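You operate a simulated robot arm through the tools that you are given. There is no shell and no other tool. Be economical: measure what you need, move in short steps, check, and stop when the job is done.

Carry out the task below with a simulated robot arm. There is one attempt and no reset: what you move stays moved.

TASK
Stand the five gram weight beside the purple tin. It goes on the side that lies toward x +0.0, y -1.0 (a direction in the base frame), with about 3 cm between them.
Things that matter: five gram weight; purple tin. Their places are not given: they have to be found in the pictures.

It is judged by the outcome, as a careful person would: the job done as asked, and still so three seconds after it is handed in. It fails if anything else is knocked over, pushed out of place, dropped, spilled or broken.

THE ROBOT
A 7-joint arm with a two-finger parallel gripper, fixed in place. Base frame: the origin is at the foot of the arm, x ahead of it, y to its left, z up. Lengths are in mm, angles in rad, forces in N, time in s.
With the tool pointing down near the work surface it reaches from about 240 to 620 mm from the base axis. Its first joint turns from -1.152 to 1.152 rad. Payload 2.6 kg.
Tool frame: the origin (TCP) lies between the finger pads and is the grasp point; the fingertips stand 30 mm ahead of it; z points along the fingers, y is the line along which they close. The gripper opens to 94 mm. The fingers are 28 mm wide and 10 mm thick; the gripper's body (50 by 96 mm) begins 55 mm behind the TCP.
Orientation is told as [roll, pitch, yaw] about the base's x, y, z axes, in that order, counted from this pose: with the fingers straight down and closing along the base's y, the tool's x points along the base's -x, its y along +y and its z along -z.

THE INTERFACE
- The arm moves only by the tool servo_tool. Its argument "moves" is a list of rows, each an object of numbers (a shift or turn left out is 0, a gripper value left out holds the last): "dx", "dy", "dz": the shift along the base's x, y, z in units of 50 mm (1.0 is 50 mm); "rx", "ry", "rz": the turn, a rotation vector about the base's x, y, z in units of 5 degrees (1.0 is 5 degrees); "gripper": the finger opening in mm, from 0 to 94. In form: [{"dx": .., "dy": .., "dz": .., "rx": .., "ry": .., "rz": .., "gripper": ..}, ...]. A call has 1 to 8 rows; each row shifts and turns the commanded pose from where the row before left it. A call with a number of a shift or a turn outside -1 to 1 is refused whole. A row lasts 0.2 s, in which the tool goes at most 50 mm and 0.15 rad; a call with a longer step from one row to the next is refused whole, and so is a gripper value outside its range. A pose out of reach is approached as far as the arm can. The call stops where the force on the tool passes 40 N (or 10 N more than at its start, if that is more) or the arm is blocked; 0.2 s more then pass. The fingers move at their own pace (about 72 mm/s each) and stop on an object; they squeeze with about 36 N. The grip force told is the motor's: it shows also when the fingers shut on nothing. Time passes only in rows, and 0.2 s behind the last, so rows that do not move let the fingers close. It gives the time, the measured TCP pose, the force on the tool (base axes), the opening and the grip force at its end, in the units of the frame above (readings bear some noise), and new pictures: "show" is both (left out), scene, wrist or none.
- Cameras (640 x 400 px; columns grow to the right, rows downward): "scene" is fixed at [37.8, 437.6, 556.3]; the picture's right is [-0.73, -0.68, 0.00], its down [-0.44, 0.47, -0.77] and it looks along [0.52, -0.56, -0.64] (base axes); focal length 325 px, centre (320, 200). "wrist" rides on the gripper at [-37, 0, -58] in the tool frame; the picture's right is [0.00, -1.00, 0.00], its down [0.97, 0.00, -0.24] and it looks along [0.24, 0.00, 0.97] (tool axes); focal length 218 px, centre (320, 200).
- measure_at(camera, pixels): for up to 12 pixels [column, row] of the newest picture of that camera ("zoom" is the newest enlarged one), the place [x, y, z] in the base frame of the surface seen there, good to about 3 mm. No time passes.
- close_up(camera, box): a new picture of the part [left, top, right, bottom] of that camera's present view, enlarged. No time passes.
- job_done(): hands the job in; it is judged then, once.

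Work in short steps. Measure before you move; look again where a grasp or a placing could have gone wrong, and mend it. You have 60 turns and 100 pictures in all, the two below and enlarged ones among them. Open the gripper and draw the arm clear of the work before you hand the job in, unless the task says otherwise; then end with one line.

The tools are called after ">>>" as a command line: name --argument value ..., lists and objects as JSON in quotes. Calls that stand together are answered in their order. servo_tool: Moves the arm, as the interface text tells. Its arguments: {"type":"object","properties":{"moves":{"type":"array","items":{"type":"object","properties":{"dx":{"type":"number"},"dy":{"type":"number"},"dz":{"type":"number"},"rx":{"type":"number"},"ry":{"type":"number"},"rz":{"type":"number"},"gripper":{"type":"number"}}}},"show":{"type":"string","enum":["both","scene","wrist","none"]}},"required":["moves"]} The other tools are called the same way: measure_at (camera, pixels) gives the place of the surface under pixels of a picture; close_up (camera, box) takes an enlarged picture of a part of a camera's view; job_done () hands the job in.

At the start:

```text
time: 0.0
position: [418.0, 84.9, 235.9]
orientation: [0.001, 0.001, -0.001]
force: [-0.5, 0.3, 0.3]
width: 94.2
gripper_force: 0.1
```

scene: 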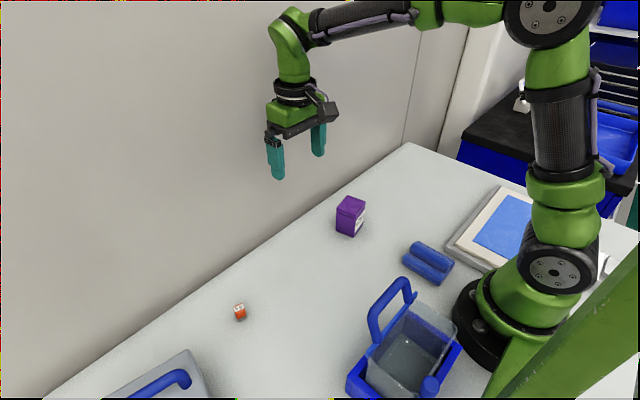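
wrist: 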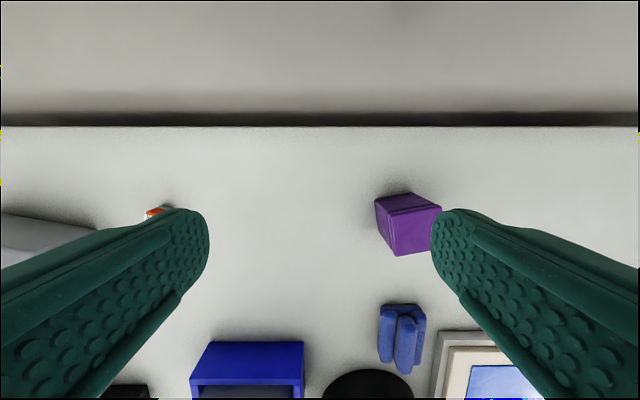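

The scene shows a purple tin near (350,216) and a small orange object near (240,312), perhaps the weight. I enlarge both to identify and measure them.

>>> close_up --camera "scene" --box '[200, 285, 280, 335]'

>>> close_up --camera "scene" --box '[300, 170, 460, 290]'

>>> measure_at --camera "scene" --pixels '[[239, 306], [236, 314], [244, 314], [240, 325], [350, 202], [339, 210], [364, 210], [348, 234], [337, 228], [361, 228], [350, 197]]'

```text
8.00 times, centred on (240, 310) of scene
```

zoom: 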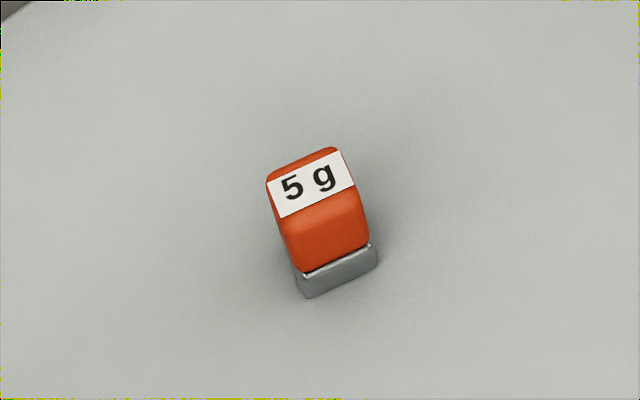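

```text
3.33 times, centred on (380, 230) of scene
```

zoom: 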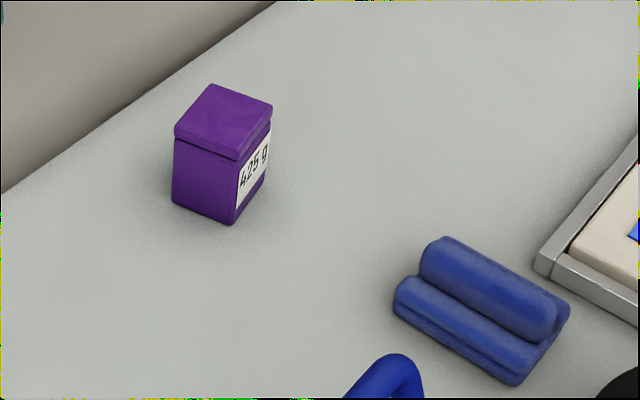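

```text
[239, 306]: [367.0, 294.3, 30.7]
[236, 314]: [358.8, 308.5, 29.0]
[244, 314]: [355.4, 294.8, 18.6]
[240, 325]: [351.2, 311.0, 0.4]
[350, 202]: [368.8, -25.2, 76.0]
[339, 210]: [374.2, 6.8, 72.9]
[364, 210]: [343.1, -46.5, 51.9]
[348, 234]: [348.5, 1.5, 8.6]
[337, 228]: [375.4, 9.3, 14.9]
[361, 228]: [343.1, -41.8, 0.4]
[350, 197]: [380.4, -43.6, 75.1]
```

The weight is at about (362,300), about 30 mm tall. I measure the tin's corners in the zoom.

>>> measure_at --camera "zoom" --pixels '[[211, 87], [269, 104], [238, 153], [177, 127], [234, 220], [173, 200], [264, 180], [262, 150], [205, 180], [225, 120]]'

>>> close_up --camera "wrist" --box '[340, 160, 460, 280]'

>>> measure_at --camera "wrist" --pixels '[[378, 203], [420, 194], [440, 207], [395, 254], [430, 248], [388, 216], [415, 230]]'

```text
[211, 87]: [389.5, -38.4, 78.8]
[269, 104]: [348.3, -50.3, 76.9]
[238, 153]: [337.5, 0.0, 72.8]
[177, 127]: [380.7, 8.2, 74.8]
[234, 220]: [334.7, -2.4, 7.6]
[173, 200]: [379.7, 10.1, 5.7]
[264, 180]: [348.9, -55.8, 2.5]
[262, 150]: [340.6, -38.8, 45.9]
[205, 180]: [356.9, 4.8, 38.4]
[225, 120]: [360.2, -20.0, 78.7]
```

```text
3.33 times, centred on (400, 220) of wrist
```

zoom: 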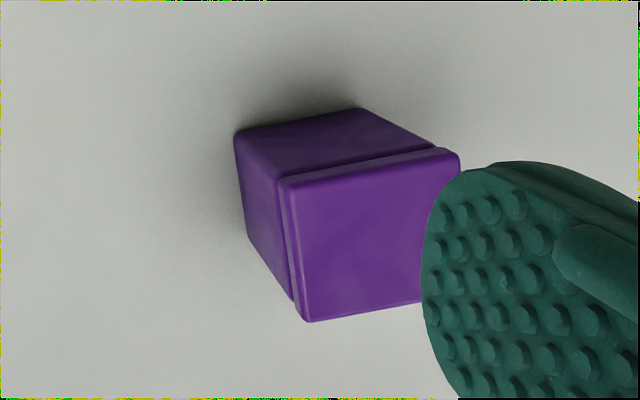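

```text
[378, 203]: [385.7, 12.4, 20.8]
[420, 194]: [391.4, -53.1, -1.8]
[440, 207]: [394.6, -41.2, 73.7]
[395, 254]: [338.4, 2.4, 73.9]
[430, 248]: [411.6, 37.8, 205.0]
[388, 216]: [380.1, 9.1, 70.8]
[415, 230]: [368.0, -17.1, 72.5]
```

The tin's centre is about (364,-20), its -y face near y=-46 at x=364, and its top z≈77. I move above the weight for a better look.

>>> servo_tool --moves '[{"dx": -0.3, "dy": 0.9}, {"dx": -0.3, "dy": 0.9}, {"dx": -0.3, "dy": 0.9}, {"dx": -0.26, "dy": 0.9}, {"dy": 0.72, "dz": -0.5}, {"dz": -0.6}]'

```text
time: 1.4
position: [361.0, 302.1, 181.2]
orientation: [0.0, 0.001, 0.001]
force: [0.0, 0.8, 0.1]
width: 94.2
gripper_force: 0.0
```

scene: 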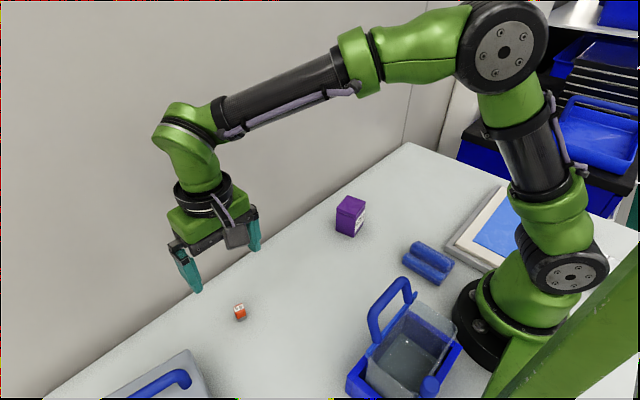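
wrist: 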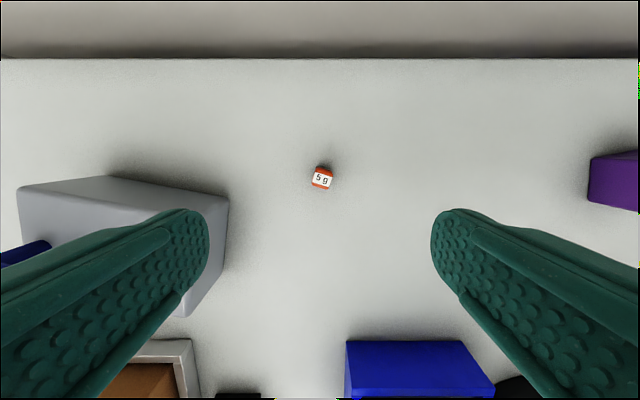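

The weight shows near (322,178) in the wrist view; a grey box stands to the left (right edge column 228). I measure both before deciding how to turn.

>>> close_up --camera "wrist" --box '[290, 155, 354, 195]'

>>> measure_at --camera "wrist" --pixels '[[321, 178], [314, 183], [328, 186], [315, 171], [331, 173], [226, 205], [188, 310], [200, 225], [110, 182]]'

```text
10.00 times, centred on (322, 175) of wrist
```

zoom: 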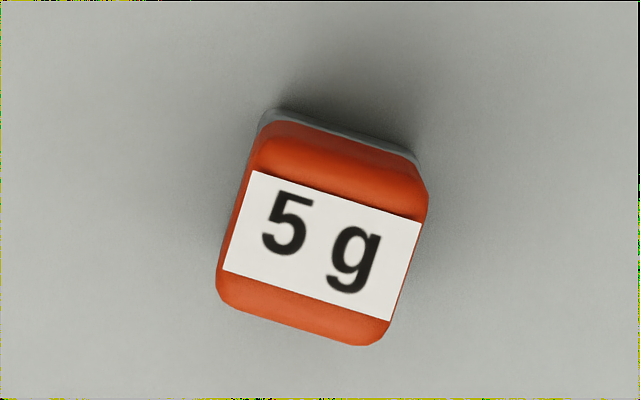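

```text
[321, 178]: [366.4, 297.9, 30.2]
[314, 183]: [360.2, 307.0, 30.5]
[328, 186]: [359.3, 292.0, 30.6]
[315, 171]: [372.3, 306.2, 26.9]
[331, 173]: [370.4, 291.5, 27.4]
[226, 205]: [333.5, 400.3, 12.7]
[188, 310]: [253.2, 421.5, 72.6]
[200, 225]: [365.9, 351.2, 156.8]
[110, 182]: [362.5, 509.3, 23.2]
```

The weight's centre is about (365.5,298.5), top z≈30, turned about -17°. I turn to match, centre, narrow the fingers, and come down partway.

>>> servo_tool --moves '[{"rz": -1, "dx": 0.09, "dy": -0.07, "gripper": 50}, {"rz": -1}, {"rz": -1}, {"rz": -0.4, "dz": -0.5}, {"dz": -0.7}, {"dz": -0.7}]'

```text
time: 2.8
position: [365.0, 297.2, 85.3]
orientation: [0.0, 0.002, -0.296]
force: [0.4, -0.4, 0.2]
width: 49.9
gripper_force: 0.0
```

scene: 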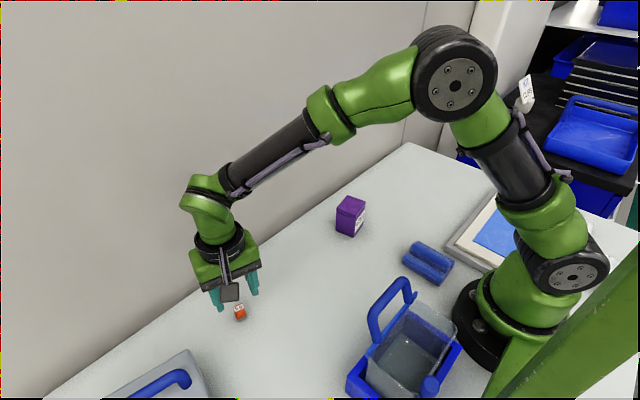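
wrist: 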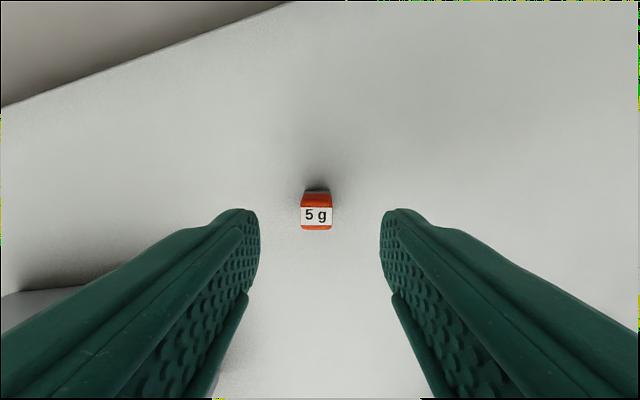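

The weight at (317,215) is squared and nearly centred between the fingers. I check its place once more.

>>> measure_at --camera "wrist" --pixels '[[303, 209], [331, 209], [304, 229], [330, 229], [317, 196]]'

```text
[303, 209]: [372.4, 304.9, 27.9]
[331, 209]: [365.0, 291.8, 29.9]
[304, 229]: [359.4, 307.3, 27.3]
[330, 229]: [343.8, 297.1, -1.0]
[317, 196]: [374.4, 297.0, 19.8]
```

It is centred at about (365.5,299). I lower so the fingertips stand ~4 mm above the table, then close.

>>> servo_tool --moves '[{"dx": 0.01, "dy": 0.03, "dz": -0.5}, {"dz": -0.5}, {}, {"gripper": 5}, {}, {}, {}]'

```text
time: 4.4
position: [365.4, 300.9, 35.4]
orientation: [0.0, 0.002, -0.296]
force: [-0.2, -0.1, 0.0]
width: 16.6
gripper_force: 35.9
```

scene: 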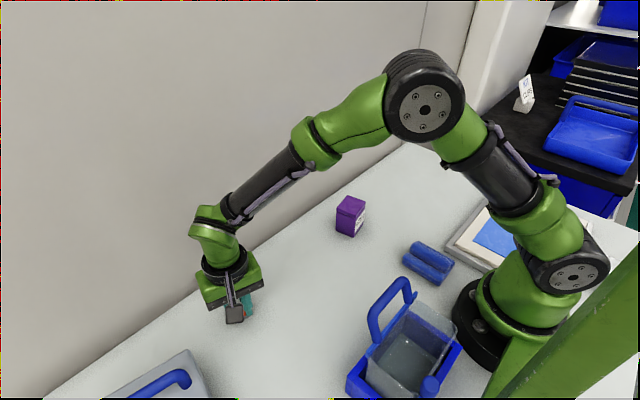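
wrist: 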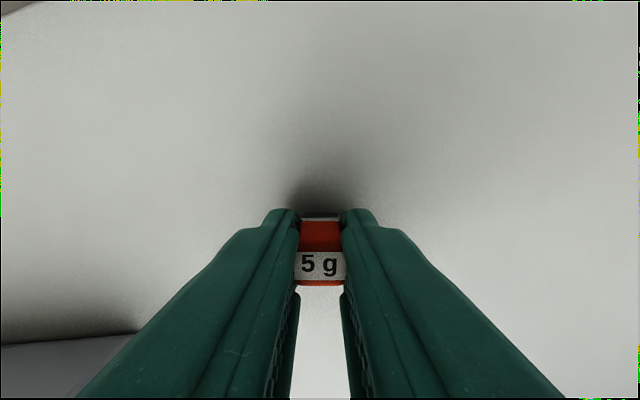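

Held: opening 16.6 mm, grip 36 N. I lift straight up 150 mm.

>>> servo_tool --moves '[{"dz": 0.5}, {"dz": 0.8}, {"dz": 0.9}, {"dz": 0.8}, {}]' --show "wrist"

```text
time: 5.6
position: [363.8, 300.5, 184.7]
orientation: [-0.001, 0.0, -0.297]
force: [0.3, 0.3, 0.1]
width: 16.4
gripper_force: 36.4
```

wrist: 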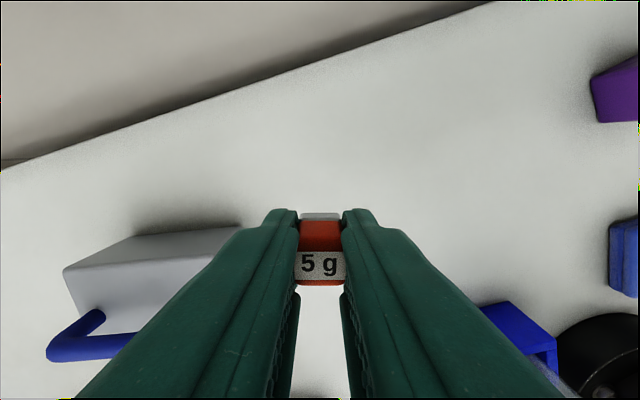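

The weight stays held. I carry it at height over to (364,-86), turning -60° on the way.

>>> servo_tool --moves '[{"dy": -0.644, "rz": -1}, {"dy": -0.644, "rz": -1}, {"dy": -0.644, "rz": -1}, {"dy": -0.644, "rz": -1}, {"dy": -0.644, "rz": -1}, {"dy": -0.644, "rz": -1}]' --show "none"

>>> servo_tool --moves '[{"dy": -0.644, "rz": -1}, {"dy": -0.644, "rz": -1}, {"dy": -0.644, "rz": -1}, {"dy": -0.644, "rz": -1}, {"dy": -0.644, "rz": -1}, {"dy": -0.644, "rz": -1}, {}]'

```text
time: 7.0
position: [365.1, 106.4, 185.5]
orientation: [0.0, 0.001, -0.822]
force: [0.0, -0.1, 0.0]
width: 16.3
gripper_force: 35.5
```

```text
time: 8.6
position: [365.2, -88.4, 184.1]
orientation: [0.001, 0.0, -1.345]
force: [-0.6, 0.2, -1.0]
width: 16.2
gripper_force: 36.3
```

scene: 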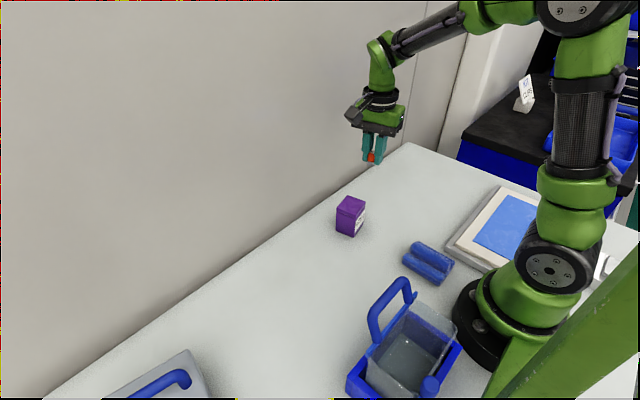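
wrist: 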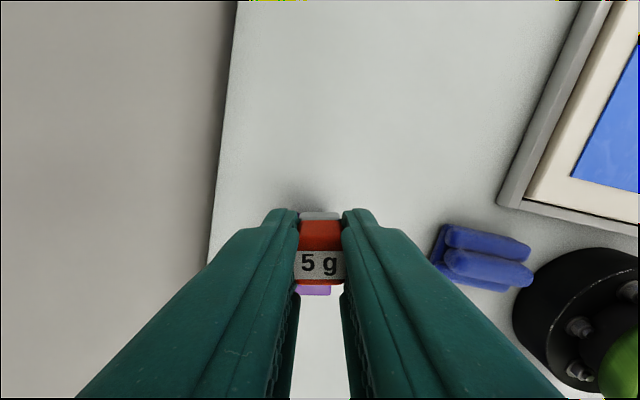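

The tin's lid peeks out at (313,290) behind the weight. I measure the weight and the tin edge.

>>> measure_at --camera "wrist" --pixels '[[312, 288], [312, 294], [325, 292], [320, 255], [320, 280], [320, 215], [320, 225]]'

>>> close_up --camera "scene" --box '[300, 80, 460, 250]'

```text
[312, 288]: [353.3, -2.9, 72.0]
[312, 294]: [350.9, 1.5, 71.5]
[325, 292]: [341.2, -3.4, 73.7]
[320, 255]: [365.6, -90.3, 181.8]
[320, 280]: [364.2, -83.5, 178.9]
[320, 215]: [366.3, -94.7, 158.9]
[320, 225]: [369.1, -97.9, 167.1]
```

```text
2.35 times, centred on (380, 165) of scene
```

zoom: 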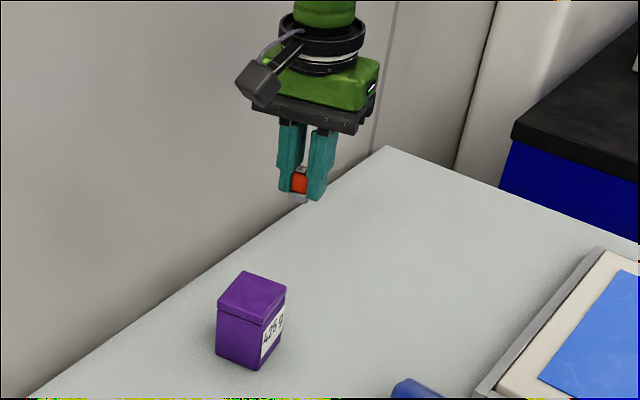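

The weight centre is at y≈-90; I shift +3 mm in y and descend to about 55 mm, then check.

>>> servo_tool --moves '[{"dy": 0.06, "dz": -0.6}, {"dz": -0.7}, {"dz": -0.7}, {"dz": -0.6}, {}]'

```text
time: 9.8
position: [364.5, -84.4, 54.0]
orientation: [0.001, 0.0, -1.342]
force: [0.2, 1.2, 0.3]
width: 16.5
gripper_force: 36.2
```

scene: 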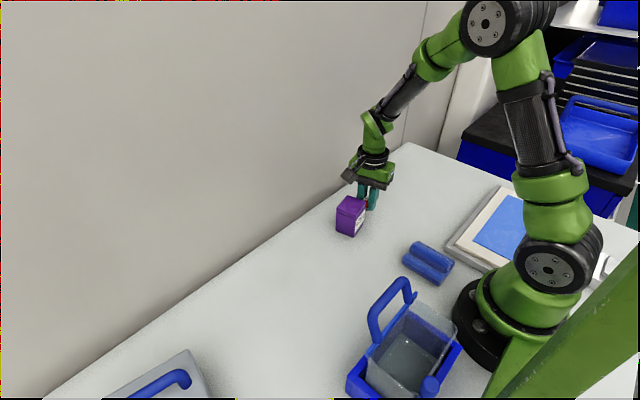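
wrist: 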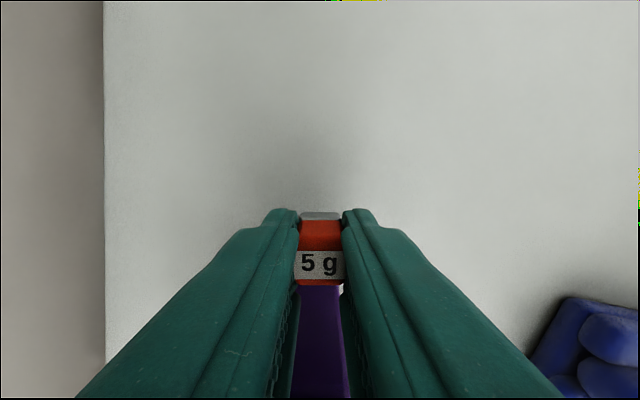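

Now I can see the tin's near face (320,340) past the weight. I measure the gap.

>>> measure_at --camera "wrist" --pixels '[[315, 290], [318, 310], [320, 340], [322, 370], [320, 265], [320, 283], [320, 230]]'

```text
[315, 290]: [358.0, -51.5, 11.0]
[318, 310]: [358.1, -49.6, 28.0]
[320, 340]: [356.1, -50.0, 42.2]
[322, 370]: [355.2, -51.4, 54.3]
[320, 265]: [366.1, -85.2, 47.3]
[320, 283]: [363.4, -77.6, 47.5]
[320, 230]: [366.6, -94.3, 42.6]
```

The gap is about 29 mm. I lower gently the last ~18.5 mm.

>>> servo_tool --moves '[{"dy": -0.01, "dz": -0.2}, {"dz": -0.1}, {"dz": -0.05}, {}]' --show "wrist"

```text
time: 10.8
position: [364.5, -85.3, 37.7]
orientation: [-0.001, 0.0, -1.343]
force: [0.2, -0.2, 0.1]
width: 16.5
gripper_force: 35.5
```

wrist: 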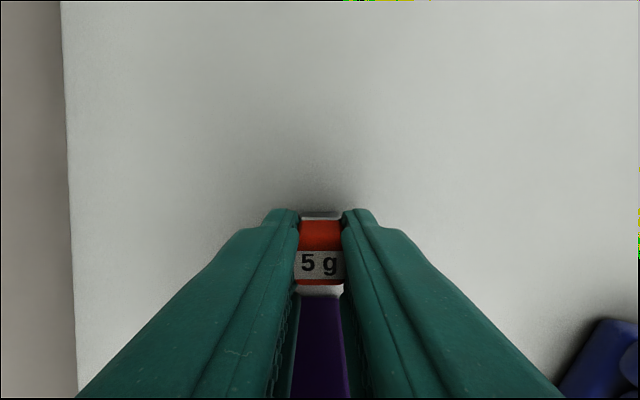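

Still about 2 mm above the pick height with no contact force; I go down in small steps.

>>> servo_tool --moves '[{"dz": -0.02}, {"dz": -0.02}, {}]' --show "none"

```text
time: 11.6
position: [366.2, -84.1, 35.1]
orientation: [-0.001, 0.001, -1.347]
force: [0.3, 0.3, -0.2]
width: 16.3
gripper_force: 36.1
```

By summing commands the tool is 0.5 mm above the pick height. I take that off and open a little.

>>> servo_tool --moves '[{"dz": -0.01}, {}, {"gripper": 22}, {"gripper": 32}, {}, {}]'

```text
time: 13.0
position: [365.4, -84.8, 35.9]
orientation: [0.001, -0.001, -1.344]
force: [0.8, -0.1, 0.2]
width: 31.8
gripper_force: 0.0
```

scene: 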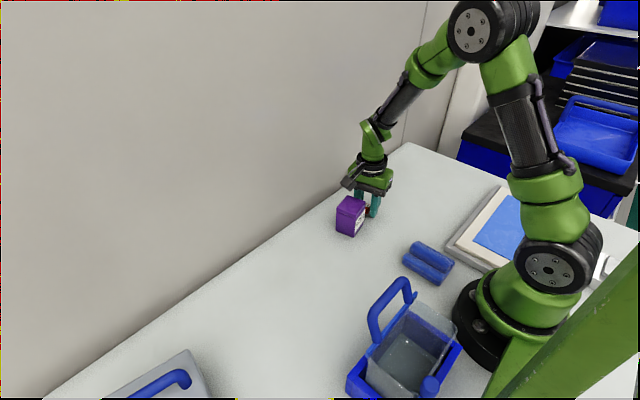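
wrist: 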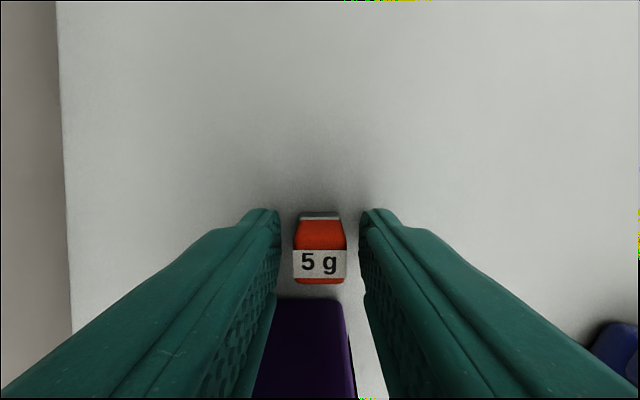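

The weight is free and upright between the fingers. I draw straight up.

>>> servo_tool --moves '[{"dz": 0.3}, {"dz": 0.6}, {"dz": 0.9}, {"dz": 0.9}, {"dz": 0.3, "dy": -0.6}, {}]'

```text
time: 14.4
position: [365.1, -114.7, 186.2]
orientation: [0.0, 0.001, -1.344]
force: [0.7, 0.1, -0.7]
width: 32.1
gripper_force: 0.0
```

scene: 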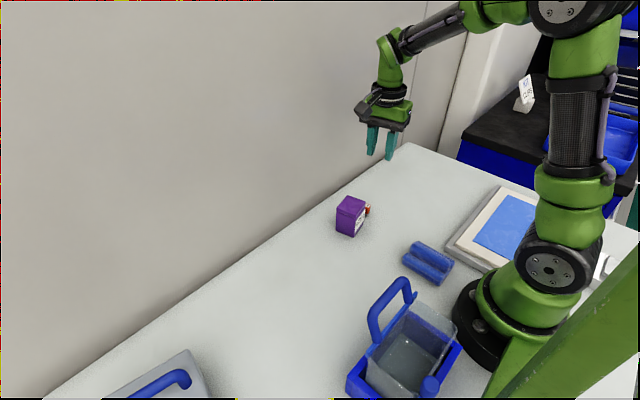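
wrist: 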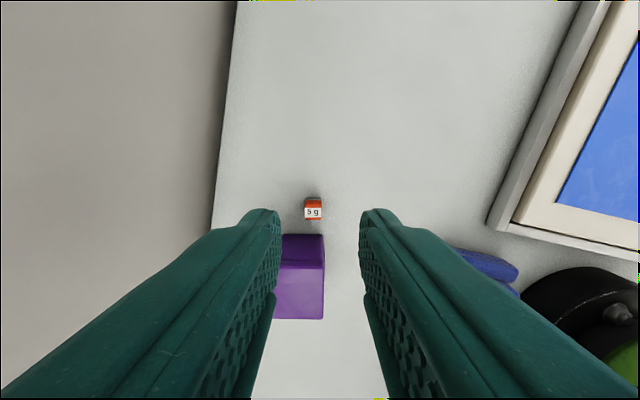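

The weight stands at (313,210) beside the tin. I measure the final layout.

>>> measure_at --camera "wrist" --pixels '[[306, 208], [320, 208], [313, 218], [313, 200], [313, 245], [290, 245], [321, 245], [322, 315], [300, 290]]'

>>> close_up --camera "wrist" --box '[260, 180, 380, 330]'

```text
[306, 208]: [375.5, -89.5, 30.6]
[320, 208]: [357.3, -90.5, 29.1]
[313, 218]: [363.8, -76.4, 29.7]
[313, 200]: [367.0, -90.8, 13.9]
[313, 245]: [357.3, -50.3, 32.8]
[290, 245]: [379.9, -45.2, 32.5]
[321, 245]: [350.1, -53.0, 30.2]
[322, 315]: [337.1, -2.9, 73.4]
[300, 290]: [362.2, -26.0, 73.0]
```

```text
2.67 times, centred on (320, 255) of wrist
```

zoom: 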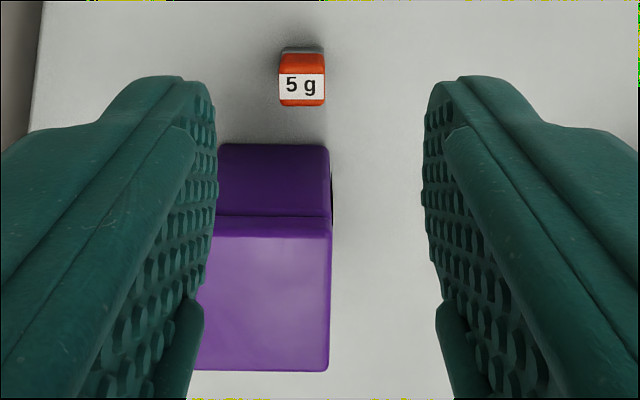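

The weight is upright at about (366,-85), and the gap to the tin is about 28 mm on its -y side. The tin has not moved and the arm is clear, so I hand the job in.

>>> job_done

```text
The job is handed in.
```

The five gram weight stands upright on the -y side of the purple tin with a gap of about 28 mm; nothing else was disturbed.
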